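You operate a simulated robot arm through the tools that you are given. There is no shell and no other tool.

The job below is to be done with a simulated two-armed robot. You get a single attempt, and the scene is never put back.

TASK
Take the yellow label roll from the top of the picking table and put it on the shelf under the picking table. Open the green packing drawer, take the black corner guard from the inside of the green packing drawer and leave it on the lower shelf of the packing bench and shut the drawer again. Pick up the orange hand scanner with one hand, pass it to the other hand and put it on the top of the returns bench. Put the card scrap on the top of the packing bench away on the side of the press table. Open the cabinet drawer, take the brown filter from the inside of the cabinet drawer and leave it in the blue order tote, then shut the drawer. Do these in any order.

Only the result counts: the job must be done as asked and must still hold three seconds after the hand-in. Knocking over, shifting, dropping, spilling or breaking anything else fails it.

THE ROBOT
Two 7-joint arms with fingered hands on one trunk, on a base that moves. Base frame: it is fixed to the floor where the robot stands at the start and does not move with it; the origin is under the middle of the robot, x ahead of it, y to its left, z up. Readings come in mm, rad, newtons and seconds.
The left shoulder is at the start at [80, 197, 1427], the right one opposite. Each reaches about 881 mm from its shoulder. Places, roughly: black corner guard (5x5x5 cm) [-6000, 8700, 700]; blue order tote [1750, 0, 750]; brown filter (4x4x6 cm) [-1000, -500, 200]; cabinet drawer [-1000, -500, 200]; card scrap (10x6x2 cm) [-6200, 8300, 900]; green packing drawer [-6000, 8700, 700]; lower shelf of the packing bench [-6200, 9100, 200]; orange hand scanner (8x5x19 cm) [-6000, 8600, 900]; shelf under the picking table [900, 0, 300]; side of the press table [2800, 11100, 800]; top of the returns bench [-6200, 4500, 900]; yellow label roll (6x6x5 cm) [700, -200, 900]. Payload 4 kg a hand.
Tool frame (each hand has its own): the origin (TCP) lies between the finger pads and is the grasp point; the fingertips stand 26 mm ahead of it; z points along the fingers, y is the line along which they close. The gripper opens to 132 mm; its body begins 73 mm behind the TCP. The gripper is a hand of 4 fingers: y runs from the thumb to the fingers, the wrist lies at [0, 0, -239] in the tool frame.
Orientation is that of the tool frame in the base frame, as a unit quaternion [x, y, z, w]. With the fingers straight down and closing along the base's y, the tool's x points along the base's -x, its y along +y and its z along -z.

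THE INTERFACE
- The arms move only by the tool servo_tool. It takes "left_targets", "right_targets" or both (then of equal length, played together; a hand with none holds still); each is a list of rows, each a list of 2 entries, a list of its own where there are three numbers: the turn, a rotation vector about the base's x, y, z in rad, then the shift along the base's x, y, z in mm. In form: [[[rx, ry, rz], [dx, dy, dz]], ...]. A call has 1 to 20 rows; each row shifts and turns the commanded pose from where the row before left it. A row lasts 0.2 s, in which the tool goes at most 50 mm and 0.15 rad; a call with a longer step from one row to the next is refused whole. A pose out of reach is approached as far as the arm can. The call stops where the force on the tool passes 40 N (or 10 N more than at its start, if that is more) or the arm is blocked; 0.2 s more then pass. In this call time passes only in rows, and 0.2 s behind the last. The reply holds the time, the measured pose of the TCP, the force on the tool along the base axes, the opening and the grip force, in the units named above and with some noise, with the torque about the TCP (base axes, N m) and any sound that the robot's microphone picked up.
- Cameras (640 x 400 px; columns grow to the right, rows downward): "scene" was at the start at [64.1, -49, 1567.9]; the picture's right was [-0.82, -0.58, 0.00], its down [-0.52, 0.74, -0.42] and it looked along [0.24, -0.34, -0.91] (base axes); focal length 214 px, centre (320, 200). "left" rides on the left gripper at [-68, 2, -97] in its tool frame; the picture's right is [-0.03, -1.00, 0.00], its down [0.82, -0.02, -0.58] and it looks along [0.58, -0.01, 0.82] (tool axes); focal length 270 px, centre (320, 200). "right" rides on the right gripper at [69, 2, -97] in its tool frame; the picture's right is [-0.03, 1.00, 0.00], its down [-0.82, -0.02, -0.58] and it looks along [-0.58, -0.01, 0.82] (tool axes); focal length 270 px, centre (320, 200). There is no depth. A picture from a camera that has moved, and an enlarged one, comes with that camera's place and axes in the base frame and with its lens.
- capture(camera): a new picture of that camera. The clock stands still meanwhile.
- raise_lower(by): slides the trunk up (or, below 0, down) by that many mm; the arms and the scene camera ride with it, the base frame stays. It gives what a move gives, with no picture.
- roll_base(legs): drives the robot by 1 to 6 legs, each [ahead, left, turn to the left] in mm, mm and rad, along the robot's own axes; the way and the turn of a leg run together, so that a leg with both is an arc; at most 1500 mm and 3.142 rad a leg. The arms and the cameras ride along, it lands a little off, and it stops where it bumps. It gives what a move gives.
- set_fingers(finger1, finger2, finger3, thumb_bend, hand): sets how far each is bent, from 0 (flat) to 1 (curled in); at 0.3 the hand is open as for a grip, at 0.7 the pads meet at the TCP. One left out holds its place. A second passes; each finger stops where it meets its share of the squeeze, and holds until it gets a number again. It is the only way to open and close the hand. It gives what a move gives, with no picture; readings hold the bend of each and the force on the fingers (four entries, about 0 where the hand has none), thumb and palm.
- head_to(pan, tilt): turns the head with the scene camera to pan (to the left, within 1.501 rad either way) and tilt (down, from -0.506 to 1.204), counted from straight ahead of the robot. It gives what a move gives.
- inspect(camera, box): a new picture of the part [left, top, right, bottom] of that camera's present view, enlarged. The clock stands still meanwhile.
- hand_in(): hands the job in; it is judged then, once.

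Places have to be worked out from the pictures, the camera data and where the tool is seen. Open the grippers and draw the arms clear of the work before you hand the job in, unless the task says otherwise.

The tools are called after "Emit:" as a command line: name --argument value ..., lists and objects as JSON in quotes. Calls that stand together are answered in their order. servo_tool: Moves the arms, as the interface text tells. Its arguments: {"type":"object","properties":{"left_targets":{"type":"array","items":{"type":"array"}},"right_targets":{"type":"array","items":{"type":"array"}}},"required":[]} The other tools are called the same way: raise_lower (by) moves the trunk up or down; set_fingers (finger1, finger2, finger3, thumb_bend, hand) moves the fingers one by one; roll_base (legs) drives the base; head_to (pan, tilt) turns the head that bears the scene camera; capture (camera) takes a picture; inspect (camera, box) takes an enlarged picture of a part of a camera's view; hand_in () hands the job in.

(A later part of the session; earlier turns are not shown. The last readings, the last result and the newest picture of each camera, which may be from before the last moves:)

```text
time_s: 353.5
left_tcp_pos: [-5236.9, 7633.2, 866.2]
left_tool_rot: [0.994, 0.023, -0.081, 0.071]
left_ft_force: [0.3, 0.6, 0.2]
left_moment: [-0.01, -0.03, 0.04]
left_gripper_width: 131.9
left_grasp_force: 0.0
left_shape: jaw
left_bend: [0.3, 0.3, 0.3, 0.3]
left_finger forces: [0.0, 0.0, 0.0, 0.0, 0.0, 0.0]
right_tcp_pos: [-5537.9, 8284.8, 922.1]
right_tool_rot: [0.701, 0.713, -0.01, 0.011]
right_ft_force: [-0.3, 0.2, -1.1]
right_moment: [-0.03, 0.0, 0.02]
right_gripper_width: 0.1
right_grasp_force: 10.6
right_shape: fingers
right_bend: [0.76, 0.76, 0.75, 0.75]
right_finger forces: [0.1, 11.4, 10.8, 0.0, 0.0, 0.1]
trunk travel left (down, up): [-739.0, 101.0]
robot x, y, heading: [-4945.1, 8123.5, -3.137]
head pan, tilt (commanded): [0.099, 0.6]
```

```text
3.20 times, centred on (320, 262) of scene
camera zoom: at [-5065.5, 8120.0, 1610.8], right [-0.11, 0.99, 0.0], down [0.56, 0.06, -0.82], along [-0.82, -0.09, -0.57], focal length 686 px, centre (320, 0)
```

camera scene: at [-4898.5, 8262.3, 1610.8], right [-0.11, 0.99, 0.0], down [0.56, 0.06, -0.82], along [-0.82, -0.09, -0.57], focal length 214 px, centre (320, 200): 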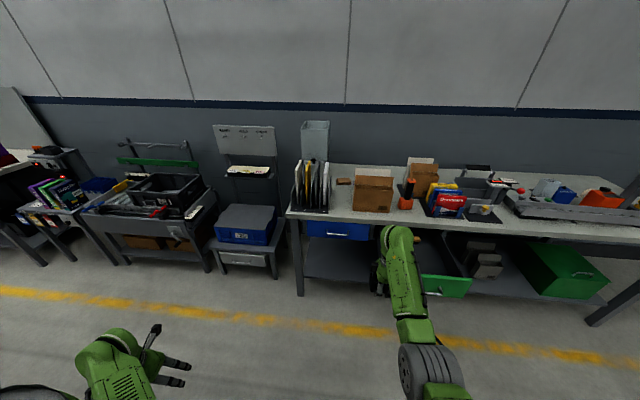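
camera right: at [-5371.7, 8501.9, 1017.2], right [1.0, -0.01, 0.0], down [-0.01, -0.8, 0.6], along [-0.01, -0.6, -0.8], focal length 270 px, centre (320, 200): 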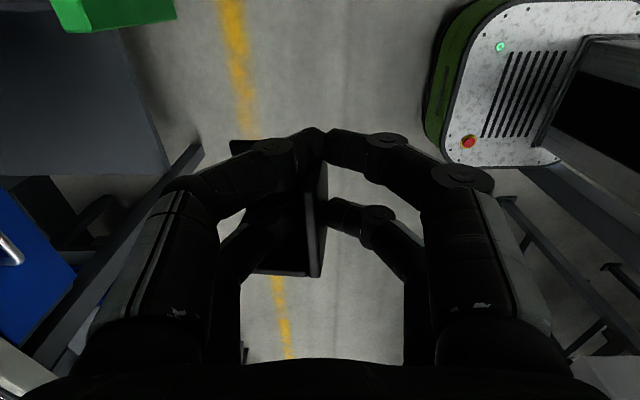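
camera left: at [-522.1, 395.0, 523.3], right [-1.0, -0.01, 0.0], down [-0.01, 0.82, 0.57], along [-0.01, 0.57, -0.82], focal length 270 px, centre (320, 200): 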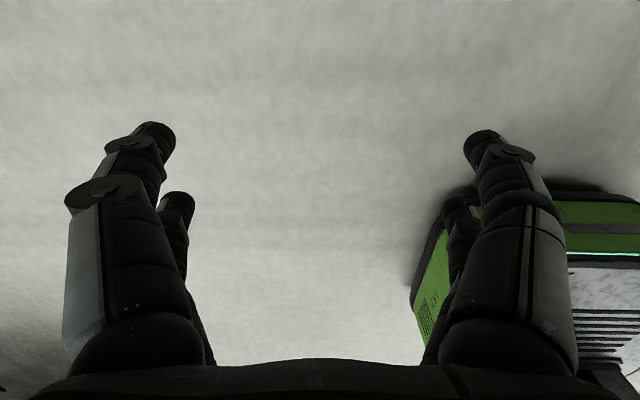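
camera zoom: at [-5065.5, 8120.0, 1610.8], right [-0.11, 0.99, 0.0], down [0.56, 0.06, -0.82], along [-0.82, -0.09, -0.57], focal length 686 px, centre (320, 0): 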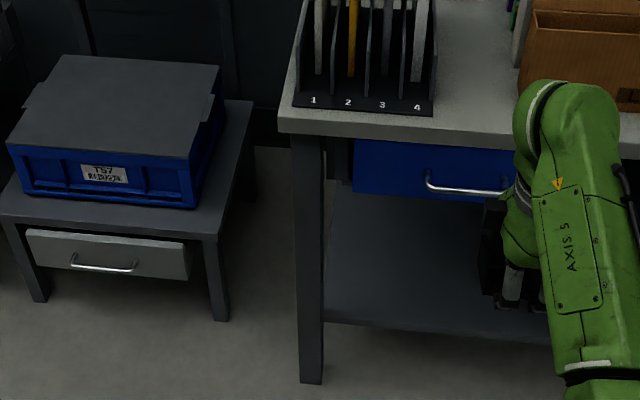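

The shelf's left part is empty. I lower the trunk here in front of the bench.

Emit:
raise_lower --by -400

Emit:
raise_lower --by -220

Emit:
head_to --pan -0.1 --tilt 0.4

Emit:
capture --camera "scene"

```text
time_s: 357.3
left_tcp_pos: [-5234.9, 7631.1, 465.8]
left_tool_rot: [0.994, 0.024, -0.081, 0.068]
left_ft_force: [-0.1, 0.0, -1.1]
left_moment: [-0.03, 0.01, 0.0]
left_gripper_width: 132.0
left_grasp_force: 0.1
left_shape: jaw
left_bend: [0.3, 0.3, 0.3, 0.3]
left_finger forces: [0.0, 0.0, 0.0, 0.0, 0.0, 0.0]
right_tcp_pos: [-5537.5, 8283.0, 521.6]
right_tool_rot: [0.702, 0.712, -0.01, 0.01]
right_ft_force: [0.1, 0.4, -0.6]
right_moment: [-0.02, 0.0, -0.02]
right_gripper_width: 0.0
right_grasp_force: 11.0
right_shape: fingers
right_bend: [0.76, 0.76, 0.75, 0.75]
right_finger forces: [0.1, 11.3, 10.9, 0.0, 0.0, 0.0]
trunk travel left (down, up): [-339.0, 501.0]
robot x, y, heading: [-4946.2, 8125.1, -3.132]
head pan, tilt (commanded): [0.099, 0.6]
```

```text
time_s: 359.6
left_tcp_pos: [-5236.8, 7630.6, 246.2]
left_tool_rot: [0.994, 0.024, -0.081, 0.069]
left_ft_force: [-0.7, -0.5, 0.3]
left_moment: [-0.01, -0.01, -0.01]
left_gripper_width: 131.9
left_grasp_force: 0.1
left_shape: jaw
left_bend: [0.3, 0.3, 0.3, 0.3]
left_finger forces: [0.0, 0.0, 0.0, 0.0, 0.0, 0.0]
right_tcp_pos: [-5537.7, 8282.5, 301.3]
right_tool_rot: [0.702, 0.712, -0.01, 0.01]
right_ft_force: [0.4, -0.9, -0.8]
right_moment: [-0.05, -0.01, -0.03]
right_gripper_width: 0.0
right_grasp_force: 11.3
right_shape: fingers
right_bend: [0.76, 0.76, 0.75, 0.75]
right_finger forces: [0.1, 11.3, 10.9, 0.1, 0.0, 0.1]
trunk travel left (down, up): [-119.0, 721.0]
robot x, y, heading: [-4946.1, 8123.7, -3.132]
head pan, tilt (commanded): [0.099, 0.6]
```

```text
time_s: 360.4
left_tcp_pos: [-5236.7, 7629.9, 246.3]
left_tool_rot: [0.994, 0.026, -0.082, 0.068]
left_ft_force: [0.2, 0.5, 0.1]
left_moment: [-0.03, 0.01, -0.02]
left_gripper_width: 131.9
left_grasp_force: 0.1
left_shape: jaw
left_bend: [0.3, 0.3, 0.3, 0.3]
left_finger forces: [0.0, 0.1, 0.0, 0.0, 0.1, 0.0]
right_tcp_pos: [-5538.6, 8282.8, 300.9]
right_tool_rot: [0.702, 0.712, -0.009, 0.01]
right_ft_force: [-0.6, -1.1, -0.4]
right_moment: [-0.01, 0.02, 0.0]
right_gripper_width: 0.0
right_grasp_force: 11.0
right_shape: fingers
right_bend: [0.76, 0.76, 0.75, 0.75]
right_finger forces: [0.0, 11.2, 10.9, 0.0, 0.0, 0.0]
trunk travel left (down, up): [-119.0, 721.0]
robot x, y, heading: [-4948.0, 8125.3, -3.132]
head pan, tilt (commanded): [-0.099, 0.4]
```

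```text
taken
camera scene: at [-5068.6, 8133.7, 1009.1], right [0.09, 1.0, 0.0], down [0.39, -0.03, -0.92], along [-0.92, 0.08, -0.39], focal length 214 px, centre (320, 200)
```

scene: 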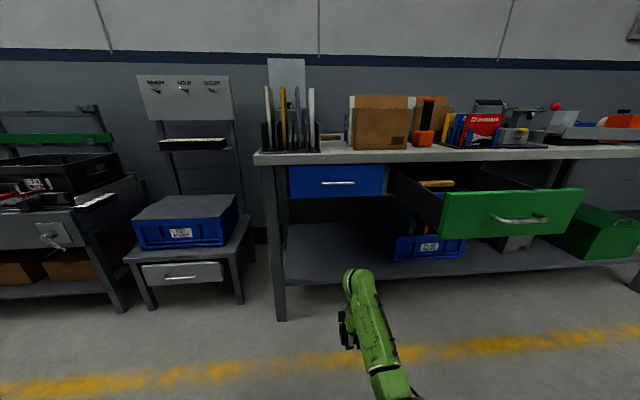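

The shelf's front edge is at x≈-5902, z≈200. I drive 425 mm ahead with the guard's bottom at about z 255.

Emit:
roll_base --legs '[[425, 0, 0]]'

Emit:
capture --camera "scene"

Emit:
capture --camera "right"

```text
time_s: 363.0
left_tcp_pos: [-5666.6, 7628.1, 246.4]
left_tool_rot: [0.994, 0.023, -0.081, 0.068]
left_ft_force: [-0.7, -0.4, -0.2]
left_moment: [0.02, -0.02, -0.01]
left_gripper_width: 131.7
left_grasp_force: 0.1
left_shape: jaw
left_bend: [0.3, 0.3, 0.3, 0.3]
left_finger forces: [0.1, 0.0, 0.1, 0.0, 0.1, 0.0]
right_tcp_pos: [-5966.2, 8279.7, 301.9]
right_tool_rot: [0.702, 0.712, -0.009, 0.01]
right_ft_force: [-0.6, 0.3, 0.9]
right_moment: [-0.03, -0.02, -0.03]
right_gripper_width: 0.3
right_grasp_force: 11.2
right_shape: fingers
right_bend: [0.76, 0.76, 0.75, 0.75]
right_finger forces: [0.0, 11.3, 10.9, 0.0, 0.0, 0.0]
trunk travel left (down, up): [-119.0, 721.0]
robot x, y, heading: [-5374.1, 8126.0, -3.133]
head pan, tilt (commanded): [-0.099, 0.4]
```

```text
taken
camera scene: at [-5497.4, 8130.5, 1009.1], right [0.09, 1.0, 0.0], down [0.39, -0.04, -0.92], along [-0.92, 0.08, -0.39], focal length 214 px, centre (320, 200)
```

scene: 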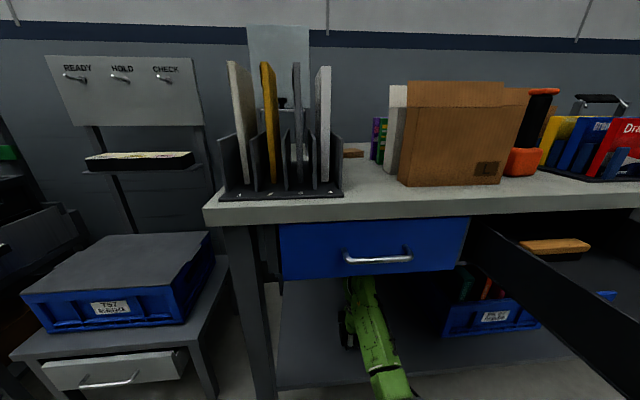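

```text
taken
camera right: at [-5965.6, 8351.2, 396.2], right [1.0, -0.01, 0.0], down [-0.01, -0.8, 0.6], along [-0.01, -0.6, -0.8], focal length 270 px, centre (320, 200)
```

right: 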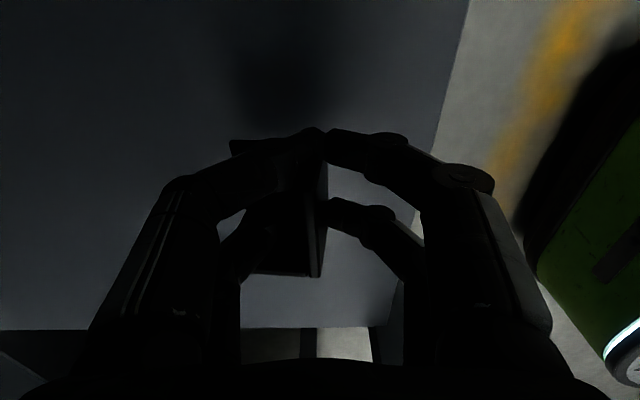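

The hand is over the empty shelf. I lower 42 mm and then feel for contact in small steps.

Emit:
raise_lower --by -42

Emit:
servo_tool --right_targets '[[[0, 0, 0], [0, 0, -4]], [[0, 0, 0], [0, 0, -4]]]'

Emit:
servo_tool --right_targets '[[[0, 0, 0], [0, 0, -4]]]'

Emit:
servo_tool --right_targets '[[[0, 0, 0], [0, 0, -4]]]'

```text
time_s: 363.8
left_tcp_pos: [-5665.7, 7627.2, 204.7]
left_tool_rot: [0.994, 0.023, -0.081, 0.07]
left_ft_force: [-1.2, 0.3, 0.7]
left_moment: [-0.04, -0.01, 0.02]
left_gripper_width: 131.7
left_grasp_force: 0.0
left_shape: jaw
left_bend: [0.3, 0.3, 0.3, 0.3]
left_finger forces: [0.0, 0.0, 0.0, 0.1, 0.0, 0.1]
right_tcp_pos: [-5965.9, 8280.6, 259.2]
right_tool_rot: [0.702, 0.712, -0.01, 0.01]
right_ft_force: [-0.7, -0.5, -0.6]
right_moment: [0.0, -0.01, 0.0]
right_gripper_width: 0.0
right_grasp_force: 11.0
right_shape: fingers
right_bend: [0.76, 0.76, 0.75, 0.75]
right_finger forces: [0.0, 11.4, 11.1, 0.0, 0.0, 0.0]
trunk travel left (down, up): [-77.0, 763.0]
robot x, y, heading: [-5375.0, 8121.1, -3.131]
head pan, tilt (commanded): [-0.099, 0.4]
```

```text
time_s: 364.4
left_tcp_pos: [-5666.0, 7627.7, 204.8]
left_tool_rot: [0.994, 0.022, -0.081, 0.068]
left_ft_force: [0.0, -0.2, -0.3]
left_moment: [-0.02, -0.02, 0.02]
left_gripper_width: 131.7
left_grasp_force: 0.0
left_shape: jaw
left_bend: [0.3, 0.3, 0.3, 0.3]
left_finger forces: [0.0, 0.1, 0.0, 0.1, 0.0, 0.0]
right_tcp_pos: [-5967.0, 8280.2, 253.0]
right_tool_rot: [0.702, 0.712, -0.01, 0.009]
right_ft_force: [0.6, -1.0, 6.4]
right_moment: [0.04, 0.1, 0.04]
right_gripper_width: 0.0
right_grasp_force: 17.2
right_shape: fingers
right_bend: [0.76, 0.76, 0.76, 0.75]
right_finger forces: [12.0, 12.0, 10.6, 0.1, 0.0, 0.0]
trunk travel left (down, up): [-77.0, 763.0]
robot x, y, heading: [-5372.3, 8121.8, -3.135]
head pan, tilt (commanded): [-0.099, 0.4]
```

```text
time_s: 364.8
left_tcp_pos: [-5665.9, 7627.9, 204.8]
left_tool_rot: [0.994, 0.023, -0.082, 0.068]
left_ft_force: [0.1, 0.2, -0.8]
left_moment: [-0.03, 0.03, -0.02]
left_gripper_width: 131.9
left_grasp_force: 0.0
left_shape: jaw
left_bend: [0.3, 0.3, 0.3, 0.3]
left_finger forces: [0.0, 0.0, 0.0, 0.0, 0.0, 0.0]
right_tcp_pos: [-5966.5, 8279.2, 251.7]
right_tool_rot: [0.702, 0.712, -0.011, 0.007]
right_ft_force: [0.1, 0.7, 23.6]
right_moment: [0.21, 0.06, 0.08]
right_gripper_width: 0.0
right_grasp_force: 32.0
right_shape: fingers
right_bend: [0.77, 0.77, 0.76, 0.77]
right_finger forces: [12.9, 13.1, 9.5, 0.0, 29.9, 0.0]
trunk travel left (down, up): [-77.0, 763.0]
robot x, y, heading: [-5371.4, 8121.5, -3.134]
head pan, tilt (commanded): [-0.099, 0.4]
```

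```text
time_s: 365.4
left_tcp_pos: [-5665.5, 7628.9, 204.6]
left_tool_rot: [0.994, 0.024, -0.082, 0.069]
left_ft_force: [0.4, 0.6, 0.6]
left_moment: [0.03, 0.02, 0.03]
left_gripper_width: 132.2
left_grasp_force: 0.1
left_shape: jaw
left_bend: [0.3, 0.3, 0.3, 0.3]
left_finger forces: [0.1, 0.1, 0.0, 0.1, 0.1, 0.1]
right_tcp_pos: [-5969.1, 8280.1, 251.1]
right_tool_rot: [0.702, 0.712, -0.016, 0.004]
right_ft_force: [3.7, -0.5, 16.4]
right_moment: [0.1, -0.09, -0.01]
right_gripper_width: 0.0
right_grasp_force: 31.8
right_shape: fingers
right_bend: [0.78, 0.78, 0.77, 0.77]
right_finger forces: [12.8, 12.5, 9.1, 0.1, 29.0, 0.0]
trunk travel left (down, up): [-77.0, 763.0]
robot x, y, heading: [-5375.8, 8122.5, -3.132]
head pan, tilt (commanded): [-0.099, 0.4]
stopped in row 1 (right hand): the force on the tool passed its limit at 41 N (the readings are from after the stop); the commanded pose is now the measured one
```

Contact made and the guard is on the shelf. I relieve the press and open the digits moderately.

Emit:
servo_tool --right_targets '[[[0, 0, 0], [0, 0, 3]]]'

Emit:
set_fingers --hand "right" --finger1 0.6 --finger2 0.6 --finger3 0.62 --thumb_bend 0.62

Emit:
capture --camera "right"

```text
time_s: 365.8
left_tcp_pos: [-5665.1, 7627.2, 204.2]
left_tool_rot: [0.994, 0.023, -0.082, 0.069]
left_ft_force: [-0.3, 0.0, 0.2]
left_moment: [-0.02, -0.03, -0.02]
left_gripper_width: 131.7
left_grasp_force: 0.1
left_shape: jaw
left_bend: [0.3, 0.3, 0.3, 0.3]
left_finger forces: [0.1, 0.1, 0.0, 0.1, 0.1, 0.0]
right_tcp_pos: [-5968.8, 8280.2, 252.1]
right_tool_rot: [0.702, 0.712, -0.014, 0.005]
right_ft_force: [-1.0, -2.0, 10.5]
right_moment: [0.08, 0.06, 0.02]
right_gripper_width: 0.0
right_grasp_force: 29.9
right_shape: fingers
right_bend: [0.78, 0.77, 0.77, 0.77]
right_finger forces: [10.7, 10.5, 10.4, 0.0, 28.2, 0.0]
trunk travel left (down, up): [-77.0, 763.0]
robot x, y, heading: [-5371.2, 8125.6, -3.136]
head pan, tilt (commanded): [-0.099, 0.4]
```

```text
time_s: 366.6
left_tcp_pos: [-5667.0, 7627.7, 204.4]
left_tool_rot: [0.994, 0.024, -0.082, 0.069]
left_ft_force: [-0.3, -1.0, 0.5]
left_moment: [-0.03, -0.01, -0.02]
left_gripper_width: 131.9
left_grasp_force: 0.1
left_shape: jaw
left_bend: [0.3, 0.3, 0.3, 0.3]
left_finger forces: [0.0, 0.1, 0.1, 0.0, 0.1, 0.0]
right_tcp_pos: [-5972.8, 8280.0, 258.5]
right_tool_rot: [0.702, 0.712, -0.019, 0.0]
right_ft_force: [2.7, -0.1, 17.8]
right_moment: [0.11, 0.1, -0.01]
right_gripper_width: 20.0
right_grasp_force: 8.7
right_shape: fingers
right_bend: [0.61, 0.6, 0.66, 0.66]
right_finger forces: [2.4, 0.0, 5.2, 0.0, 10.9, 0.1]
trunk travel left (down, up): [-77.0, 763.0]
robot x, y, heading: [-5371.8, 8120.6, -3.137]
head pan, tilt (commanded): [-0.099, 0.4]
stopped (right hand): the force on the tool passed its limit at 40 N (the readings are from after the stop); the commanded pose is now the measured one
```

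```text
taken
camera right: at [-5969.4, 8351.3, 352.6], right [1.0, -0.01, -0.03], down [0.0, -0.8, 0.6], along [-0.03, -0.6, -0.8], focal length 270 px, centre (320, 200)
```

right: 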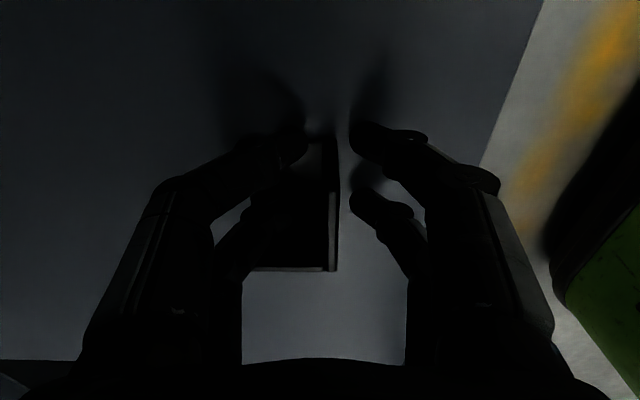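

The opening fingertips press down on the guard's base plate; I lift the hand 15 mm and open further.

Emit:
servo_tool --right_targets '[[[0, 0, 0], [0, 0, 8]], [[0, 0, 0], [0, 0, 8]]]'

Emit:
capture --camera "right"

```text
time_s: 367.2
left_tcp_pos: [-5666.2, 7627.9, 203.8]
left_tool_rot: [0.994, 0.024, -0.081, 0.07]
left_ft_force: [-0.1, -0.1, -0.2]
left_moment: [-0.01, 0.01, -0.02]
left_gripper_width: 132.2
left_grasp_force: 0.1
left_shape: jaw
left_bend: [0.3, 0.3, 0.3, 0.3]
left_finger forces: [0.0, 0.0, 0.1, 0.0, 0.0, 0.1]
right_tcp_pos: [-5970.0, 8280.0, 267.7]
right_tool_rot: [0.702, 0.712, -0.016, 0.005]
right_ft_force: [-0.2, -0.1, 0.2]
right_moment: [-0.03, -0.01, 0.01]
right_gripper_width: 28.4
right_grasp_force: 0.0
right_shape: fingers
right_bend: [0.6, 0.6, 0.62, 0.62]
right_finger forces: [0.0, 0.1, 0.0, 0.0, 0.0, 0.0]
trunk travel left (down, up): [-77.0, 763.0]
robot x, y, heading: [-5372.9, 8122.8, -3.137]
head pan, tilt (commanded): [-0.099, 0.4]
```

```text
taken
camera right: at [-5968.2, 8350.9, 363.1], right [1.0, -0.01, -0.01], down [0.0, -0.8, 0.6], along [-0.02, -0.6, -0.8], focal length 270 px, centre (320, 200)
```

right: 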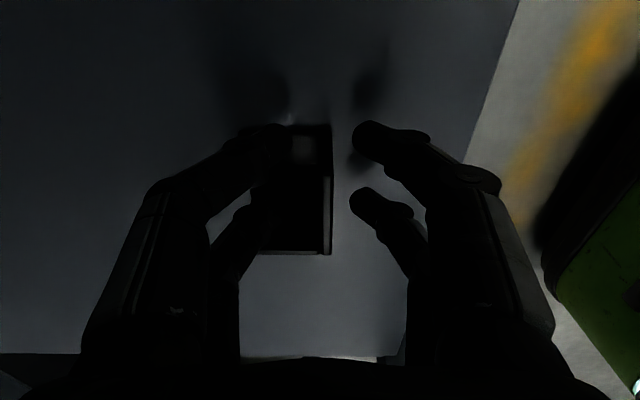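

Forces are zero, the guard rests on the shelf. I raise the hand 80 mm and check, then back out.

Emit:
raise_lower --by 80

Emit:
capture --camera "right"

Emit:
roll_base --legs '[[-430, 0, 0]]'

Emit:
capture --camera "scene"

```text
time_s: 368.4
left_tcp_pos: [-5667.0, 7627.3, 283.6]
left_tool_rot: [0.994, 0.024, -0.081, 0.069]
left_ft_force: [-0.1, -0.2, 0.8]
left_moment: [-0.01, 0.0, 0.0]
left_gripper_width: 132.1
left_grasp_force: 0.1
left_shape: jaw
left_bend: [0.3, 0.3, 0.3, 0.3]
left_finger forces: [0.1, 0.1, 0.1, 0.0, 0.1, 0.0]
right_tcp_pos: [-5969.6, 8279.4, 348.3]
right_tool_rot: [0.701, 0.713, -0.015, 0.005]
right_ft_force: [0.5, 0.5, 0.4]
right_moment: [-0.02, -0.02, -0.01]
right_gripper_width: 28.8
right_grasp_force: 0.1
right_shape: fingers
right_bend: [0.6, 0.6, 0.62, 0.62]
right_finger forces: [0.0, 0.1, 0.1, 0.0, 0.1, 0.0]
trunk travel left (down, up): [-157.0, 683.0]
robot x, y, heading: [-5372.2, 8123.3, -3.136]
head pan, tilt (commanded): [-0.099, 0.4]
```

```text
taken
camera right: at [-5968.4, 8350.9, 443.7], right [1.0, -0.01, -0.02], down [0.0, -0.8, 0.6], along [-0.02, -0.6, -0.8], focal length 270 px, centre (320, 200)
```

right: 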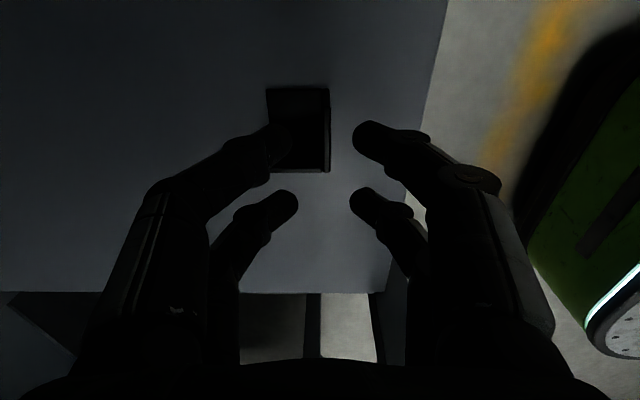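

```text
time_s: 371.0
left_tcp_pos: [-5252.1, 7630.3, 284.4]
left_tool_rot: [0.994, 0.02, -0.082, 0.069]
left_ft_force: [0.1, -0.5, -0.3]
left_moment: [0.04, -0.01, 0.01]
left_gripper_width: 132.1
left_grasp_force: 0.1
left_shape: jaw
left_bend: [0.3, 0.3, 0.3, 0.3]
left_finger forces: [0.0, 0.0, 0.0, 0.1, 0.0, 0.0]
right_tcp_pos: [-5551.1, 8287.6, 348.6]
right_tool_rot: [0.705, 0.709, -0.017, 0.004]
right_ft_force: [-0.6, 0.5, 0.9]
right_moment: [-0.01, -0.02, 0.02]
right_gripper_width: 28.6
right_grasp_force: 0.1
right_shape: fingers
right_bend: [0.6, 0.6, 0.62, 0.62]
right_finger forces: [0.0, 0.0, 0.0, 0.1, 0.0, 0.1]
trunk travel left (down, up): [-157.0, 683.0]
robot x, y, heading: [-4955.7, 8120.3, 3.138]
head pan, tilt (commanded): [-0.099, 0.4]
```

```text
taken
camera scene: at [-5078.6, 8132.8, 1047.2], right [0.1, 0.99, 0.0], down [0.39, -0.04, -0.92], along [-0.92, 0.09, -0.39], focal length 214 px, centre (320, 200)
```

scene: 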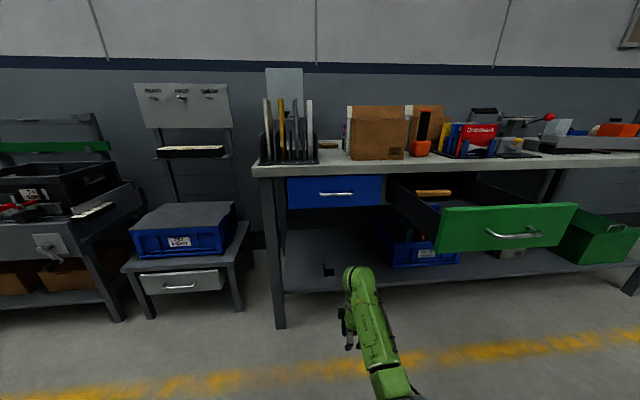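

The black guard is visible on the lower shelf. Now to shut the drawer: I retract and lower the right hand relative to the shoulder, close its digits, and raise the trunk to pushing height.

Emit:
servo_tool --right_targets '[[[0, 0, 0], [22, 0, -18]], [[0, 0, 0], [22, 0, -18]], [[0, 0, 0], [22, 0, -18]], [[0, 0, 0], [22, 0, -18]], [[0, 0, 0], [22, 0, -18]]]'

Emit:
set_fingers --hand "right" --finger1 0.7 --finger2 0.7 --finger3 0.7 --thumb_bend 0.7

Emit:
raise_lower --by 400

Emit:
raise_lower --by 92

Emit:
roll_base --legs '[[-60, 0, 0], [0, -515, 0]]'

Emit:
head_to --pan -0.2 --tilt 0.7

Emit:
capture --camera "scene"

```text
time_s: 372.2
left_tcp_pos: [-5252.8, 7630.9, 284.7]
left_tool_rot: [0.994, 0.02, -0.082, 0.069]
left_ft_force: [-0.6, -0.4, -0.8]
left_moment: [0.02, -0.01, 0.0]
left_gripper_width: 132.0
left_grasp_force: 0.0
left_shape: jaw
left_bend: [0.3, 0.3, 0.3, 0.3]
left_finger forces: [0.0, 0.0, 0.0, 0.0, 0.0, 0.0]
right_tcp_pos: [-5441.3, 8283.8, 259.0]
right_tool_rot: [0.705, 0.709, -0.016, 0.004]
right_ft_force: [-0.8, -0.4, -0.1]
right_moment: [0.02, -0.01, 0.0]
right_gripper_width: 28.5
right_grasp_force: 0.1
right_shape: fingers
right_bend: [0.6, 0.6, 0.62, 0.62]
right_finger forces: [0.0, 0.0, 0.1, 0.0, 0.0, 0.0]
trunk travel left (down, up): [-157.0, 683.0]
robot x, y, heading: [-4959.0, 8120.8, 3.14]
head pan, tilt (commanded): [-0.099, 0.4]
```

```text
time_s: 373.2
left_tcp_pos: [-5252.3, 7630.8, 284.6]
left_tool_rot: [0.994, 0.021, -0.082, 0.07]
left_ft_force: [-1.0, 0.5, -0.1]
left_moment: [0.0, 0.0, 0.05]
left_gripper_width: 132.1
left_grasp_force: 0.1
left_shape: jaw
left_bend: [0.3, 0.3, 0.3, 0.3]
left_finger forces: [0.0, 0.1, 0.1, 0.1, 0.1, 0.0]
right_tcp_pos: [-5441.7, 8285.0, 259.4]
right_tool_rot: [0.706, 0.708, -0.015, 0.005]
right_ft_force: [-0.4, 0.6, -0.3]
right_moment: [-0.02, -0.01, -0.03]
right_gripper_width: 1.5
right_grasp_force: 0.0
right_shape: fingers
right_bend: [0.7, 0.7, 0.7, 0.7]
right_finger forces: [0.1, 0.0, 0.0, 0.0, 0.0, 0.0]
trunk travel left (down, up): [-157.0, 683.0]
robot x, y, heading: [-4953.8, 8123.3, 3.138]
head pan, tilt (commanded): [-0.099, 0.4]
```

```text
time_s: 377.0
left_tcp_pos: [-5252.3, 7631.2, 683.7]
left_tool_rot: [0.994, 0.02, -0.081, 0.069]
left_ft_force: [0.2, 0.3, 0.4]
left_moment: [0.02, 0.01, -0.03]
left_gripper_width: 132.0
left_grasp_force: 0.1
left_shape: jaw
left_bend: [0.3, 0.3, 0.3, 0.3]
left_finger forces: [0.0, 0.0, 0.0, 0.0, 0.1, 0.1]
right_tcp_pos: [-5441.8, 8285.6, 659.2]
right_tool_rot: [0.705, 0.709, -0.016, 0.004]
right_ft_force: [-0.2, 0.5, 0.5]
right_moment: [0.01, 0.01, -0.04]
right_gripper_width: 1.3
right_grasp_force: 0.0
right_shape: fingers
right_bend: [0.7, 0.7, 0.7, 0.7]
right_finger forces: [0.1, 0.0, 0.1, 0.0, 0.0, 0.0]
trunk travel left (down, up): [-557.0, 283.0]
robot x, y, heading: [-4957.8, 8122.7, 3.139]
head pan, tilt (commanded): [-0.099, 0.4]
```

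```text
time_s: 378.3
left_tcp_pos: [-5253.2, 7630.5, 775.5]
left_tool_rot: [0.994, 0.021, -0.082, 0.069]
left_ft_force: [-0.2, 0.4, -0.8]
left_moment: [-0.01, 0.04, -0.02]
left_gripper_width: 131.7
left_grasp_force: 0.0
left_shape: jaw
left_bend: [0.3, 0.3, 0.3, 0.3]
left_finger forces: [0.0, 0.0, 0.1, 0.0, 0.0, 0.0]
right_tcp_pos: [-5441.1, 8285.0, 751.2]
right_tool_rot: [0.705, 0.709, -0.016, 0.004]
right_ft_force: [-0.5, 0.4, 1.2]
right_moment: [0.01, -0.03, 0.03]
right_gripper_width: 1.5
right_grasp_force: 0.0
right_shape: fingers
right_bend: [0.7, 0.7, 0.7, 0.7]
right_finger forces: [0.0, 0.1, 0.0, 0.0, 0.0, 0.0]
trunk travel left (down, up): [-649.0, 191.0]
robot x, y, heading: [-4956.1, 8125.7, 3.139]
head pan, tilt (commanded): [-0.099, 0.4]
```

```text
time_s: 381.9
left_tcp_pos: [-5192.7, 8149.6, 775.7]
left_tool_rot: [0.994, 0.018, -0.083, 0.068]
left_ft_force: [-0.1, -0.7, -0.2]
left_moment: [-0.03, 0.03, 0.03]
left_gripper_width: 132.2
left_grasp_force: 0.1
left_shape: jaw
left_bend: [0.3, 0.3, 0.3, 0.3]
left_finger forces: [0.1, 0.0, 0.0, 0.0, 0.0, 0.0]
right_tcp_pos: [-5379.7, 8802.4, 751.6]
right_tool_rot: [0.707, 0.707, -0.016, 0.003]
right_ft_force: [0.2, 0.3, 0.1]
right_moment: [0.04, -0.04, 0.03]
right_gripper_width: 1.4
right_grasp_force: 0.2
right_shape: fingers
right_bend: [0.7, 0.7, 0.7, 0.7]
right_finger forces: [0.1, 0.1, 0.0, 0.0, 0.1, 0.1]
trunk travel left (down, up): [-649.0, 191.0]
robot x, y, heading: [-4892.6, 8641.8, 3.136]
head pan, tilt (commanded): [-0.099, 0.4]
```

```text
time_s: 382.7
left_tcp_pos: [-5192.2, 8150.9, 776.8]
left_tool_rot: [0.994, 0.018, -0.082, 0.068]
left_ft_force: [0.5, -0.5, 0.2]
left_moment: [-0.01, 0.03, 0.0]
left_gripper_width: 132.0
left_grasp_force: 0.0
left_shape: jaw
left_bend: [0.3, 0.3, 0.3, 0.3]
left_finger forces: [0.0, 0.0, 0.0, 0.0, 0.0, 0.0]
right_tcp_pos: [-5380.1, 8804.8, 750.1]
right_tool_rot: [0.706, 0.708, -0.015, 0.005]
right_ft_force: [0.2, -0.2, 0.5]
right_moment: [-0.02, 0.0, 0.02]
right_gripper_width: 1.6
right_grasp_force: 0.0
right_shape: fingers
right_bend: [0.7, 0.7, 0.7, 0.7]
right_finger forces: [0.0, 0.0, 0.1, 0.1, 0.0, 0.0]
trunk travel left (down, up): [-649.0, 191.0]
robot x, y, heading: [-4892.1, 8642.3, 3.135]
head pan, tilt (commanded): [-0.201, 0.7]
```

```text
taken
camera scene: at [-5008.7, 8659.5, 1512.4], right [0.2, 0.98, 0.0], down [0.63, -0.13, -0.77], along [-0.75, 0.16, -0.64], focal length 214 px, centre (320, 200)
```

scene: 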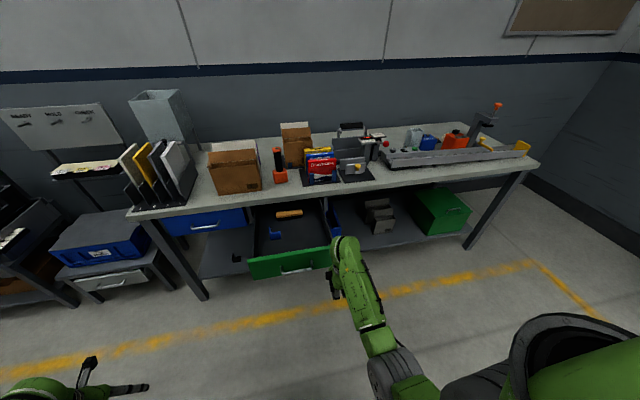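

The hand-down posture would foul the table edge when the drawer is nearly shut, so I pitch the hand to point ahead again, extending and raising it as before.

Emit:
servo_tool --right_targets '[[[0, 0.14, 0], [-2, -3, 20]], [[0, 0.14, 0], [-2, -3, 20]], [[0, 0.14, 0], [-2, -3, 20]], [[0, 0.14, 0], [-2, -3, 20]], [[0, 0.14, 0], [-2, -3, 20]], [[0, 0.14, 0], [-2, -3, 20]], [[0, 0.14, 0], [-2, -3, 20]], [[0, 0.14, 0], [-2, -3, 20]], [[0, 0.14, 0], [-2, -3, 20]], [[0, 0.14, 0], [-2, -3, 20]]]'

Emit:
raise_lower --by -170

Emit:
capture --camera "right"

```text
time_s: 384.9
left_tcp_pos: [-5191.0, 8150.8, 775.4]
left_tool_rot: [0.994, 0.018, -0.082, 0.07]
left_ft_force: [-0.3, 0.4, 0.5]
left_moment: [-0.04, -0.01, -0.01]
left_gripper_width: 132.1
left_grasp_force: 0.0
left_shape: jaw
left_bend: [0.3, 0.3, 0.3, 0.3]
left_finger forces: [0.0, 0.1, 0.0, 0.1, 0.0, 0.0]
right_tcp_pos: [-5398.7, 8774.3, 952.4]
right_tool_rot: [0.529, 0.543, -0.468, -0.453]
right_ft_force: [-0.6, -0.6, -0.2]
right_moment: [-0.02, -0.02, -0.02]
right_gripper_width: 1.4
right_grasp_force: 0.0
right_shape: fingers
right_bend: [0.7, 0.7, 0.7, 0.7]
right_finger forces: [0.0, 0.1, 0.1, 0.0, 0.0, 0.0]
trunk travel left (down, up): [-649.0, 191.0]
robot x, y, heading: [-4893.2, 8642.4, 3.141]
head pan, tilt (commanded): [-0.201, 0.7]
```

```text
time_s: 386.8
left_tcp_pos: [-5192.6, 8149.8, 606.9]
left_tool_rot: [0.994, 0.018, -0.082, 0.069]
left_ft_force: [-0.1, -0.7, -0.2]
left_moment: [-0.02, 0.02, -0.01]
left_gripper_width: 131.8
left_grasp_force: 0.0
left_shape: jaw
left_bend: [0.3, 0.3, 0.3, 0.3]
left_finger forces: [0.0, 0.0, 0.0, 0.1, 0.0, 0.0]
right_tcp_pos: [-5399.8, 8773.7, 781.8]
right_tool_rot: [0.53, 0.543, -0.468, -0.453]
right_ft_force: [-0.2, 1.0, 0.1]
right_moment: [0.0, -0.01, 0.01]
right_gripper_width: 1.0
right_grasp_force: 0.1
right_shape: fingers
right_bend: [0.7, 0.7, 0.7, 0.7]
right_finger forces: [0.0, 0.0, 0.0, 0.0, 0.0, 0.0]
trunk travel left (down, up): [-479.0, 361.0]
robot x, y, heading: [-4891.9, 8641.1, 3.136]
head pan, tilt (commanded): [-0.201, 0.7]
```

```text
taken
camera right: at [-5306.6, 8844.3, 795.3], right [0.15, -0.02, -0.99], down [0.59, -0.8, 0.11], along [-0.79, -0.6, -0.11], focal length 270 px, centre (320, 200)
```

right: 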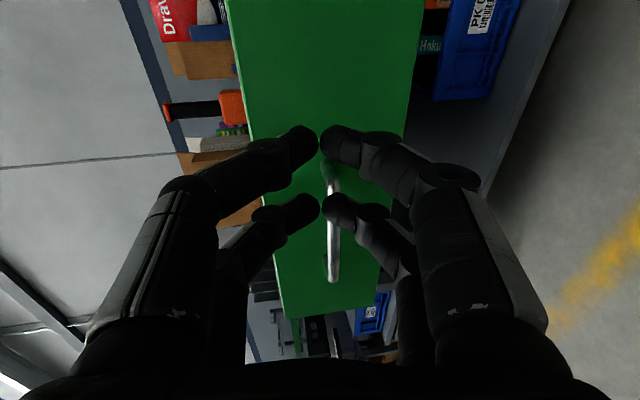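

The fist points at the drawer's right part, beside the bar. I lower 15 mm and push by driving ahead.

Emit:
raise_lower --by -15

Emit:
roll_base --legs '[[380, 0, 0]]'

Emit:
capture --camera "scene"

Emit:
capture --camera "right"

```text
time_s: 387.4
left_tcp_pos: [-5193.2, 8150.2, 593.0]
left_tool_rot: [0.994, 0.018, -0.082, 0.069]
left_ft_force: [-0.2, 0.3, 0.4]
left_moment: [0.02, -0.01, -0.03]
left_gripper_width: 132.0
left_grasp_force: 0.1
left_shape: jaw
left_bend: [0.3, 0.3, 0.3, 0.3]
left_finger forces: [0.0, 0.0, 0.1, 0.1, 0.0, 0.0]
right_tcp_pos: [-5399.9, 8773.8, 766.5]
right_tool_rot: [0.53, 0.543, -0.468, -0.453]
right_ft_force: [-0.1, -0.4, 0.1]
right_moment: [-0.03, -0.01, -0.02]
right_gripper_width: 1.2
right_grasp_force: 0.0
right_shape: fingers
right_bend: [0.7, 0.7, 0.7, 0.7]
right_finger forces: [0.0, 0.0, 0.0, 0.0, 0.0, 0.0]
trunk travel left (down, up): [-464.0, 376.0]
robot x, y, heading: [-4893.2, 8641.4, 3.138]
head pan, tilt (commanded): [-0.201, 0.7]
```

```text
time_s: 389.8
left_tcp_pos: [-5577.2, 8152.2, 590.7]
left_tool_rot: [0.994, 0.018, -0.082, 0.069]
left_ft_force: [-1.2, -1.1, 0.1]
left_moment: [-0.03, 0.01, 0.0]
left_gripper_width: 131.8
left_grasp_force: 0.1
left_shape: jaw
left_bend: [0.3, 0.3, 0.3, 0.3]
left_finger forces: [0.0, 0.0, 0.1, 0.0, 0.0, 0.0]
right_tcp_pos: [-5784.2, 8775.8, 766.6]
right_tool_rot: [0.531, 0.544, -0.467, -0.453]
right_ft_force: [-0.1, 0.0, -0.1]
right_moment: [0.0, -0.02, 0.0]
right_gripper_width: 1.1
right_grasp_force: 0.0
right_shape: fingers
right_bend: [0.7, 0.7, 0.7, 0.7]
right_finger forces: [0.0, 0.0, 0.1, 0.0, 0.0, 0.1]
trunk travel left (down, up): [-464.0, 376.0]
robot x, y, heading: [-5275.5, 8641.5, 3.138]
head pan, tilt (commanded): [-0.201, 0.7]
```

```text
taken
camera scene: at [-5392.5, 8661.1, 1327.3], right [0.21, 0.98, 0.0], down [0.63, -0.13, -0.76], along [-0.75, 0.16, -0.64], focal length 214 px, centre (320, 200)
```

scene: 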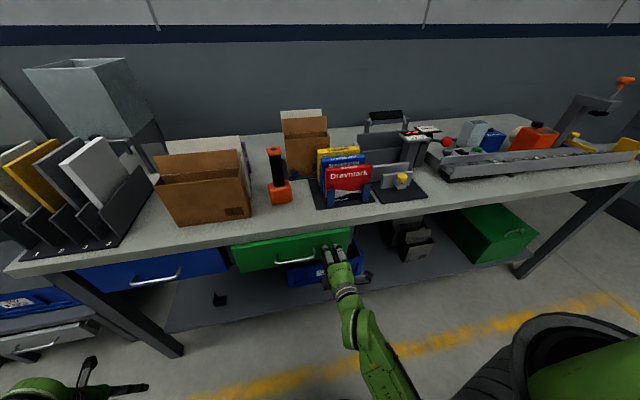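

```text
taken
camera right: at [-5690.1, 8846.9, 780.0], right [0.15, -0.02, -0.99], down [0.59, -0.8, 0.11], along [-0.79, -0.6, -0.11], focal length 270 px, centre (320, 200)
```

right: 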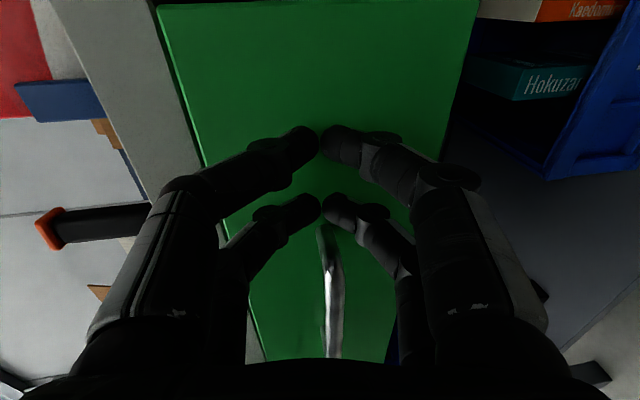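

Nearly shut. I push on until it stops.

Emit:
roll_base --legs '[[45, 0, 0]]'

Emit:
capture --camera "right"

Emit:
capture --camera "scene"

```text
time_s: 390.7
left_tcp_pos: [-5603.4, 8152.6, 591.9]
left_tool_rot: [0.994, 0.017, -0.083, 0.068]
left_ft_force: [-0.3, -0.7, 0.0]
left_moment: [0.0, -0.01, 0.0]
left_gripper_width: 131.9
left_grasp_force: 0.1
left_shape: jaw
left_bend: [0.3, 0.3, 0.3, 0.3]
left_finger forces: [0.1, 0.1, 0.0, 0.0, 0.0, 0.0]
right_tcp_pos: [-5806.4, 8777.3, 764.2]
right_tool_rot: [0.532, 0.545, -0.465, -0.452]
right_ft_force: [20.8, -2.1, 1.2]
right_moment: [0.03, -0.07, -0.24]
right_gripper_width: 0.0
right_grasp_force: 13.6
right_shape: fingers
right_bend: [0.71, 0.7, 0.71, 0.73]
right_finger forces: [9.7, 0.0, 4.0, 0.0, 13.5, 0.0]
trunk travel left (down, up): [-464.0, 376.0]
robot x, y, heading: [-5306.7, 8643.4, 3.136]
head pan, tilt (commanded): [-0.201, 0.7]
stopped in leg 1: the force on the tool passed its limit at 116 N (the readings are from after the stop); the commanded pose is now the measured one
```

```text
taken
camera right: at [-5712.5, 8847.3, 778.3], right [0.16, -0.02, -0.99], down [0.59, -0.8, 0.12], along [-0.79, -0.6, -0.12], focal length 270 px, centre (320, 200)
```

right: 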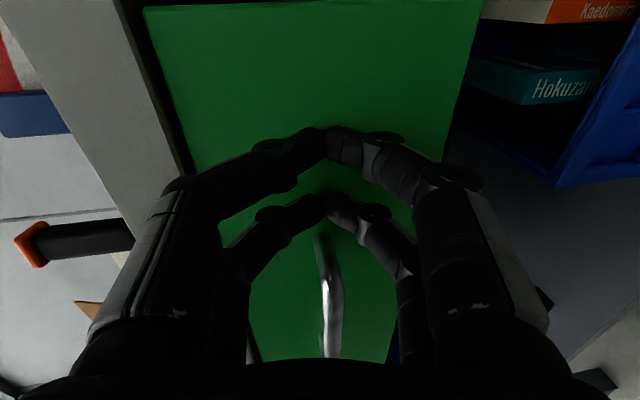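

```text
taken
camera scene: at [-5416.9, 8660.7, 1327.4], right [0.21, 0.98, 0.0], down [0.63, -0.13, -0.77], along [-0.75, 0.16, -0.64], focal length 214 px, centre (320, 200)
```

scene: 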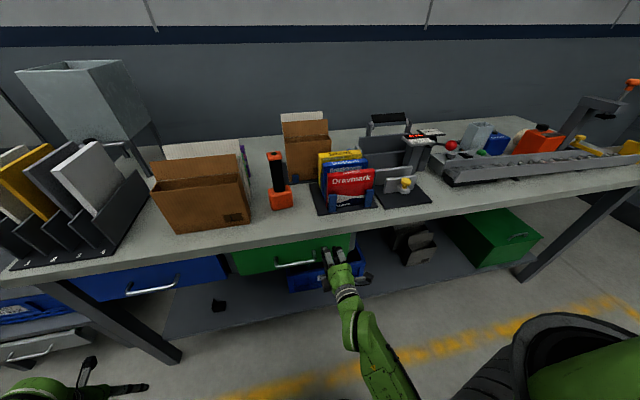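

The drawer is shut (hard stop). Next is the scanner. I back off, raise the trunk fully, and turn the right hand down again while extending it.

Emit:
roll_base --legs '[[-200, 0, 0]]'

Emit:
inspect --camera "scene" --box '[180, 200, 420, 330]'

Emit:
raise_lower --by 370

Emit:
servo_tool --right_targets '[[[0, -0.14, 0], [-19, 0, -2]], [[0, -0.14, 0], [-19, 0, -2]], [[0, -0.14, 0], [-19, 0, -2]], [[0, -0.14, 0], [-19, 0, -2]], [[0, -0.14, 0], [-19, 0, -2]], [[0, -0.14, 0], [-19, 0, -2]], [[0, -0.14, 0], [-19, 0, -2]], [[0, -0.14, 0], [-19, 0, -2]], [[0, -0.14, 0], [-19, 0, -2]], [[0, -0.15, 0], [-19, 0, -2]]]'

Emit:
capture --camera "scene"

```text
time_s: 392.3
left_tcp_pos: [-5400.5, 8150.4, 592.3]
left_tool_rot: [0.994, 0.017, -0.082, 0.069]
left_ft_force: [-0.4, 0.3, -0.2]
left_moment: [0.0, -0.02, 0.0]
left_gripper_width: 131.9
left_grasp_force: 0.1
left_shape: jaw
left_bend: [0.3, 0.3, 0.3, 0.3]
left_finger forces: [0.1, 0.0, 0.0, 0.0, 0.0, 0.0]
right_tcp_pos: [-5604.5, 8776.2, 763.9]
right_tool_rot: [0.532, 0.545, -0.465, -0.451]
right_ft_force: [-0.2, -0.4, -0.5]
right_moment: [-0.01, -0.01, -0.01]
right_gripper_width: 1.1
right_grasp_force: 0.0
right_shape: fingers
right_bend: [0.7, 0.7, 0.7, 0.7]
right_finger forces: [0.1, 0.1, 0.1, 0.0, 0.0, 0.1]
trunk travel left (down, up): [-464.0, 376.0]
robot x, y, heading: [-5101.6, 8640.7, 3.135]
head pan, tilt (commanded): [-0.201, 0.7]
```

```text
2.67 times, centred on (300, 265) of scene
camera zoom: at [-5215.6, 8659.9, 1327.3], right [0.21, 0.98, 0.0], down [0.63, -0.13, -0.77], along [-0.75, 0.16, -0.64], focal length 572 px, centre (373, 27)
```

zoom: 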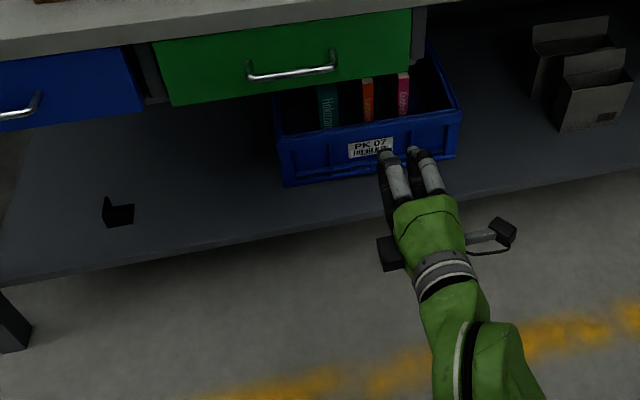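

```text
time_s: 395.9
left_tcp_pos: [-5401.6, 8152.4, 960.9]
left_tool_rot: [0.994, 0.017, -0.082, 0.069]
left_ft_force: [-0.4, -0.4, -0.2]
left_moment: [-0.02, 0.0, 0.0]
left_gripper_width: 132.0
left_grasp_force: 0.1
left_shape: jaw
left_bend: [0.3, 0.3, 0.3, 0.3]
left_finger forces: [0.0, 0.0, 0.0, 0.2, 0.0, 0.0]
right_tcp_pos: [-5604.2, 8776.4, 1134.5]
right_tool_rot: [0.533, 0.545, -0.465, -0.451]
right_ft_force: [-0.1, 0.0, 0.4]
right_moment: [0.0, -0.01, -0.01]
right_gripper_width: 0.7
right_grasp_force: 0.0
right_shape: fingers
right_bend: [0.7, 0.7, 0.7, 0.7]
right_finger forces: [0.0, 0.0, 0.1, 0.0, 0.0, 0.0]
trunk travel left (down, up): [-834.0, 6.0]
robot x, y, heading: [-5097.5, 8644.6, 3.132]
head pan, tilt (commanded): [-0.201, 0.7]
```

```text
time_s: 398.1
left_tcp_pos: [-5402.9, 8151.7, 961.6]
left_tool_rot: [0.994, 0.017, -0.082, 0.069]
left_ft_force: [-0.4, -0.2, -0.4]
left_moment: [0.04, -0.04, -0.03]
left_gripper_width: 131.8
left_grasp_force: 0.0
left_shape: jaw
left_bend: [0.3, 0.3, 0.3, 0.3]
left_finger forces: [0.0, 0.0, 0.1, 0.0, 0.0, 0.0]
right_tcp_pos: [-5795.0, 8774.9, 1110.7]
right_tool_rot: [0.707, 0.707, -0.007, 0.012]
right_ft_force: [0.3, 0.1, -1.1]
right_moment: [-0.03, -0.01, 0.03]
right_gripper_width: 1.0
right_grasp_force: 0.1
right_shape: fingers
right_bend: [0.7, 0.7, 0.7, 0.7]
right_finger forces: [0.1, 0.0, 0.0, 0.0, 0.0, 0.0]
trunk travel left (down, up): [-834.0, 6.0]
robot x, y, heading: [-5098.5, 8638.2, 3.136]
head pan, tilt (commanded): [-0.201, 0.7]
```

```text
taken
camera scene: at [-5219.1, 8659.5, 1697.0], right [0.21, 0.98, 0.0], down [0.63, -0.13, -0.76], along [-0.75, 0.16, -0.65], focal length 214 px, centre (320, 200)
```

scene: 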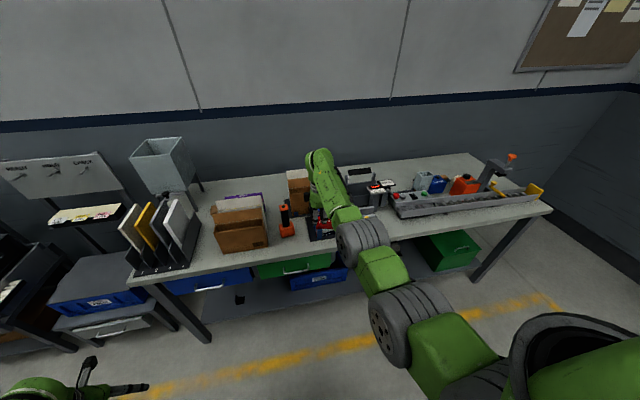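

Both drawers look flush and the guard sits on the shelf. I enlarge the scanner to refine its position.

Emit:
inspect --camera "scene" --box '[200, 170, 340, 270]'

Emit:
set_fingers --hand "right" --finger1 0.42 --finger2 0.42 --finger3 0.42 --thumb_bend 0.42

```text
4.00 times, centred on (270, 220) of scene
camera zoom: at [-5219.1, 8659.5, 1697.0], right [0.21, 0.98, 0.0], down [0.63, -0.13, -0.76], along [-0.75, 0.16, -0.65], focal length 858 px, centre (520, 120)
```

zoom: 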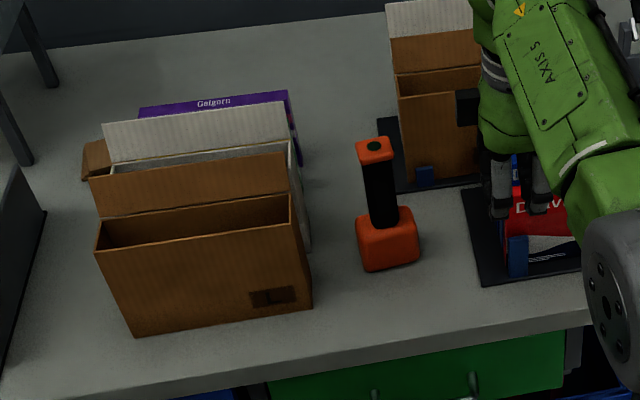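

```text
time_s: 399.1
left_tcp_pos: [-5400.8, 8151.8, 962.5]
left_tool_rot: [0.994, 0.017, -0.082, 0.068]
left_ft_force: [0.6, 0.5, 0.1]
left_moment: [0.03, 0.02, -0.02]
left_gripper_width: 131.8
left_grasp_force: 0.1
left_shape: jaw
left_bend: [0.3, 0.3, 0.3, 0.3]
left_finger forces: [0.0, 0.0, 0.1, 0.1, 0.1, 0.1]
right_tcp_pos: [-5793.5, 8775.8, 1113.4]
right_tool_rot: [0.706, 0.708, -0.009, 0.009]
right_ft_force: [0.0, -0.3, -0.2]
right_moment: [-0.01, 0.02, 0.03]
right_gripper_width: 92.4
right_grasp_force: 0.0
right_shape: fingers
right_bend: [0.42, 0.42, 0.42, 0.42]
right_finger forces: [0.0, 0.0, 0.0, 0.0, 0.1, 0.0]
trunk travel left (down, up): [-834.0, 6.0]
robot x, y, heading: [-5105.8, 8642.6, 3.133]
head pan, tilt (commanded): [-0.201, 0.7]
```

The scanner's axis is near [-5955, 8646]. I move the right hand above it and look down.

Emit:
roll_base --legs '[[160, 133, 0]]'

Emit:
capture --camera "right"

Emit:
capture --camera "scene"

```text
time_s: 400.8
left_tcp_pos: [-5562.5, 8023.2, 964.4]
left_tool_rot: [0.994, 0.016, -0.085, 0.071]
left_ft_force: [-0.3, 0.7, 0.1]
left_moment: [-0.03, 0.06, 0.02]
left_gripper_width: 132.0
left_grasp_force: 0.0
left_shape: jaw
left_bend: [0.3, 0.3, 0.3, 0.3]
left_finger forces: [0.0, 0.0, 0.0, 0.1, 0.0, 0.0]
right_tcp_pos: [-5954.6, 8647.1, 1115.4]
right_tool_rot: [0.708, 0.706, -0.011, 0.01]
right_ft_force: [0.1, 0.6, 0.1]
right_moment: [-0.01, 0.02, 0.01]
right_gripper_width: 92.6
right_grasp_force: 0.1
right_shape: fingers
right_bend: [0.42, 0.42, 0.42, 0.42]
right_finger forces: [0.0, 0.0, 0.0, 0.1, 0.0, 0.0]
trunk travel left (down, up): [-834.0, 6.0]
robot x, y, heading: [-5264.6, 8503.9, 3.134]
head pan, tilt (commanded): [-0.201, 0.7]
```

```text
taken
camera right: at [-5952.4, 8717.6, 1211.1], right [1.0, -0.03, 0.0], down [-0.02, -0.8, 0.6], along [-0.02, -0.6, -0.8], focal length 270 px, centre (320, 200)
```

right: 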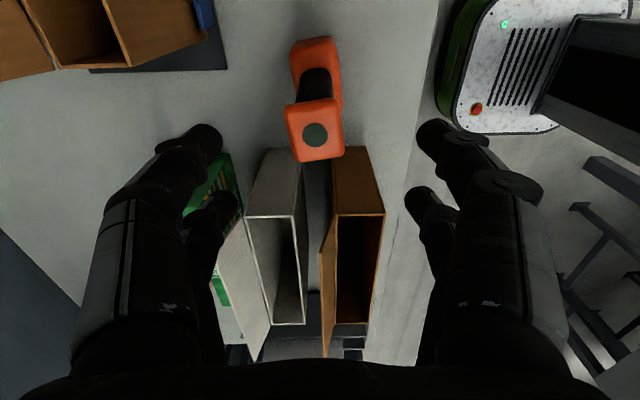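

```text
taken
camera scene: at [-5373.4, 8532.5, 1697.7], right [0.21, 0.98, 0.0], down [0.63, -0.14, -0.77], along [-0.75, 0.16, -0.64], focal length 214 px, centre (320, 200)
```

scene: 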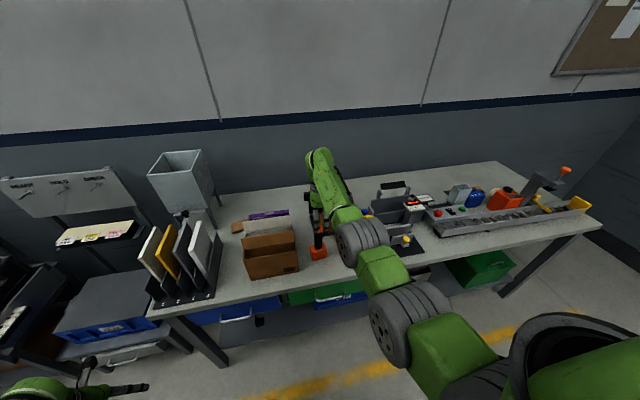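

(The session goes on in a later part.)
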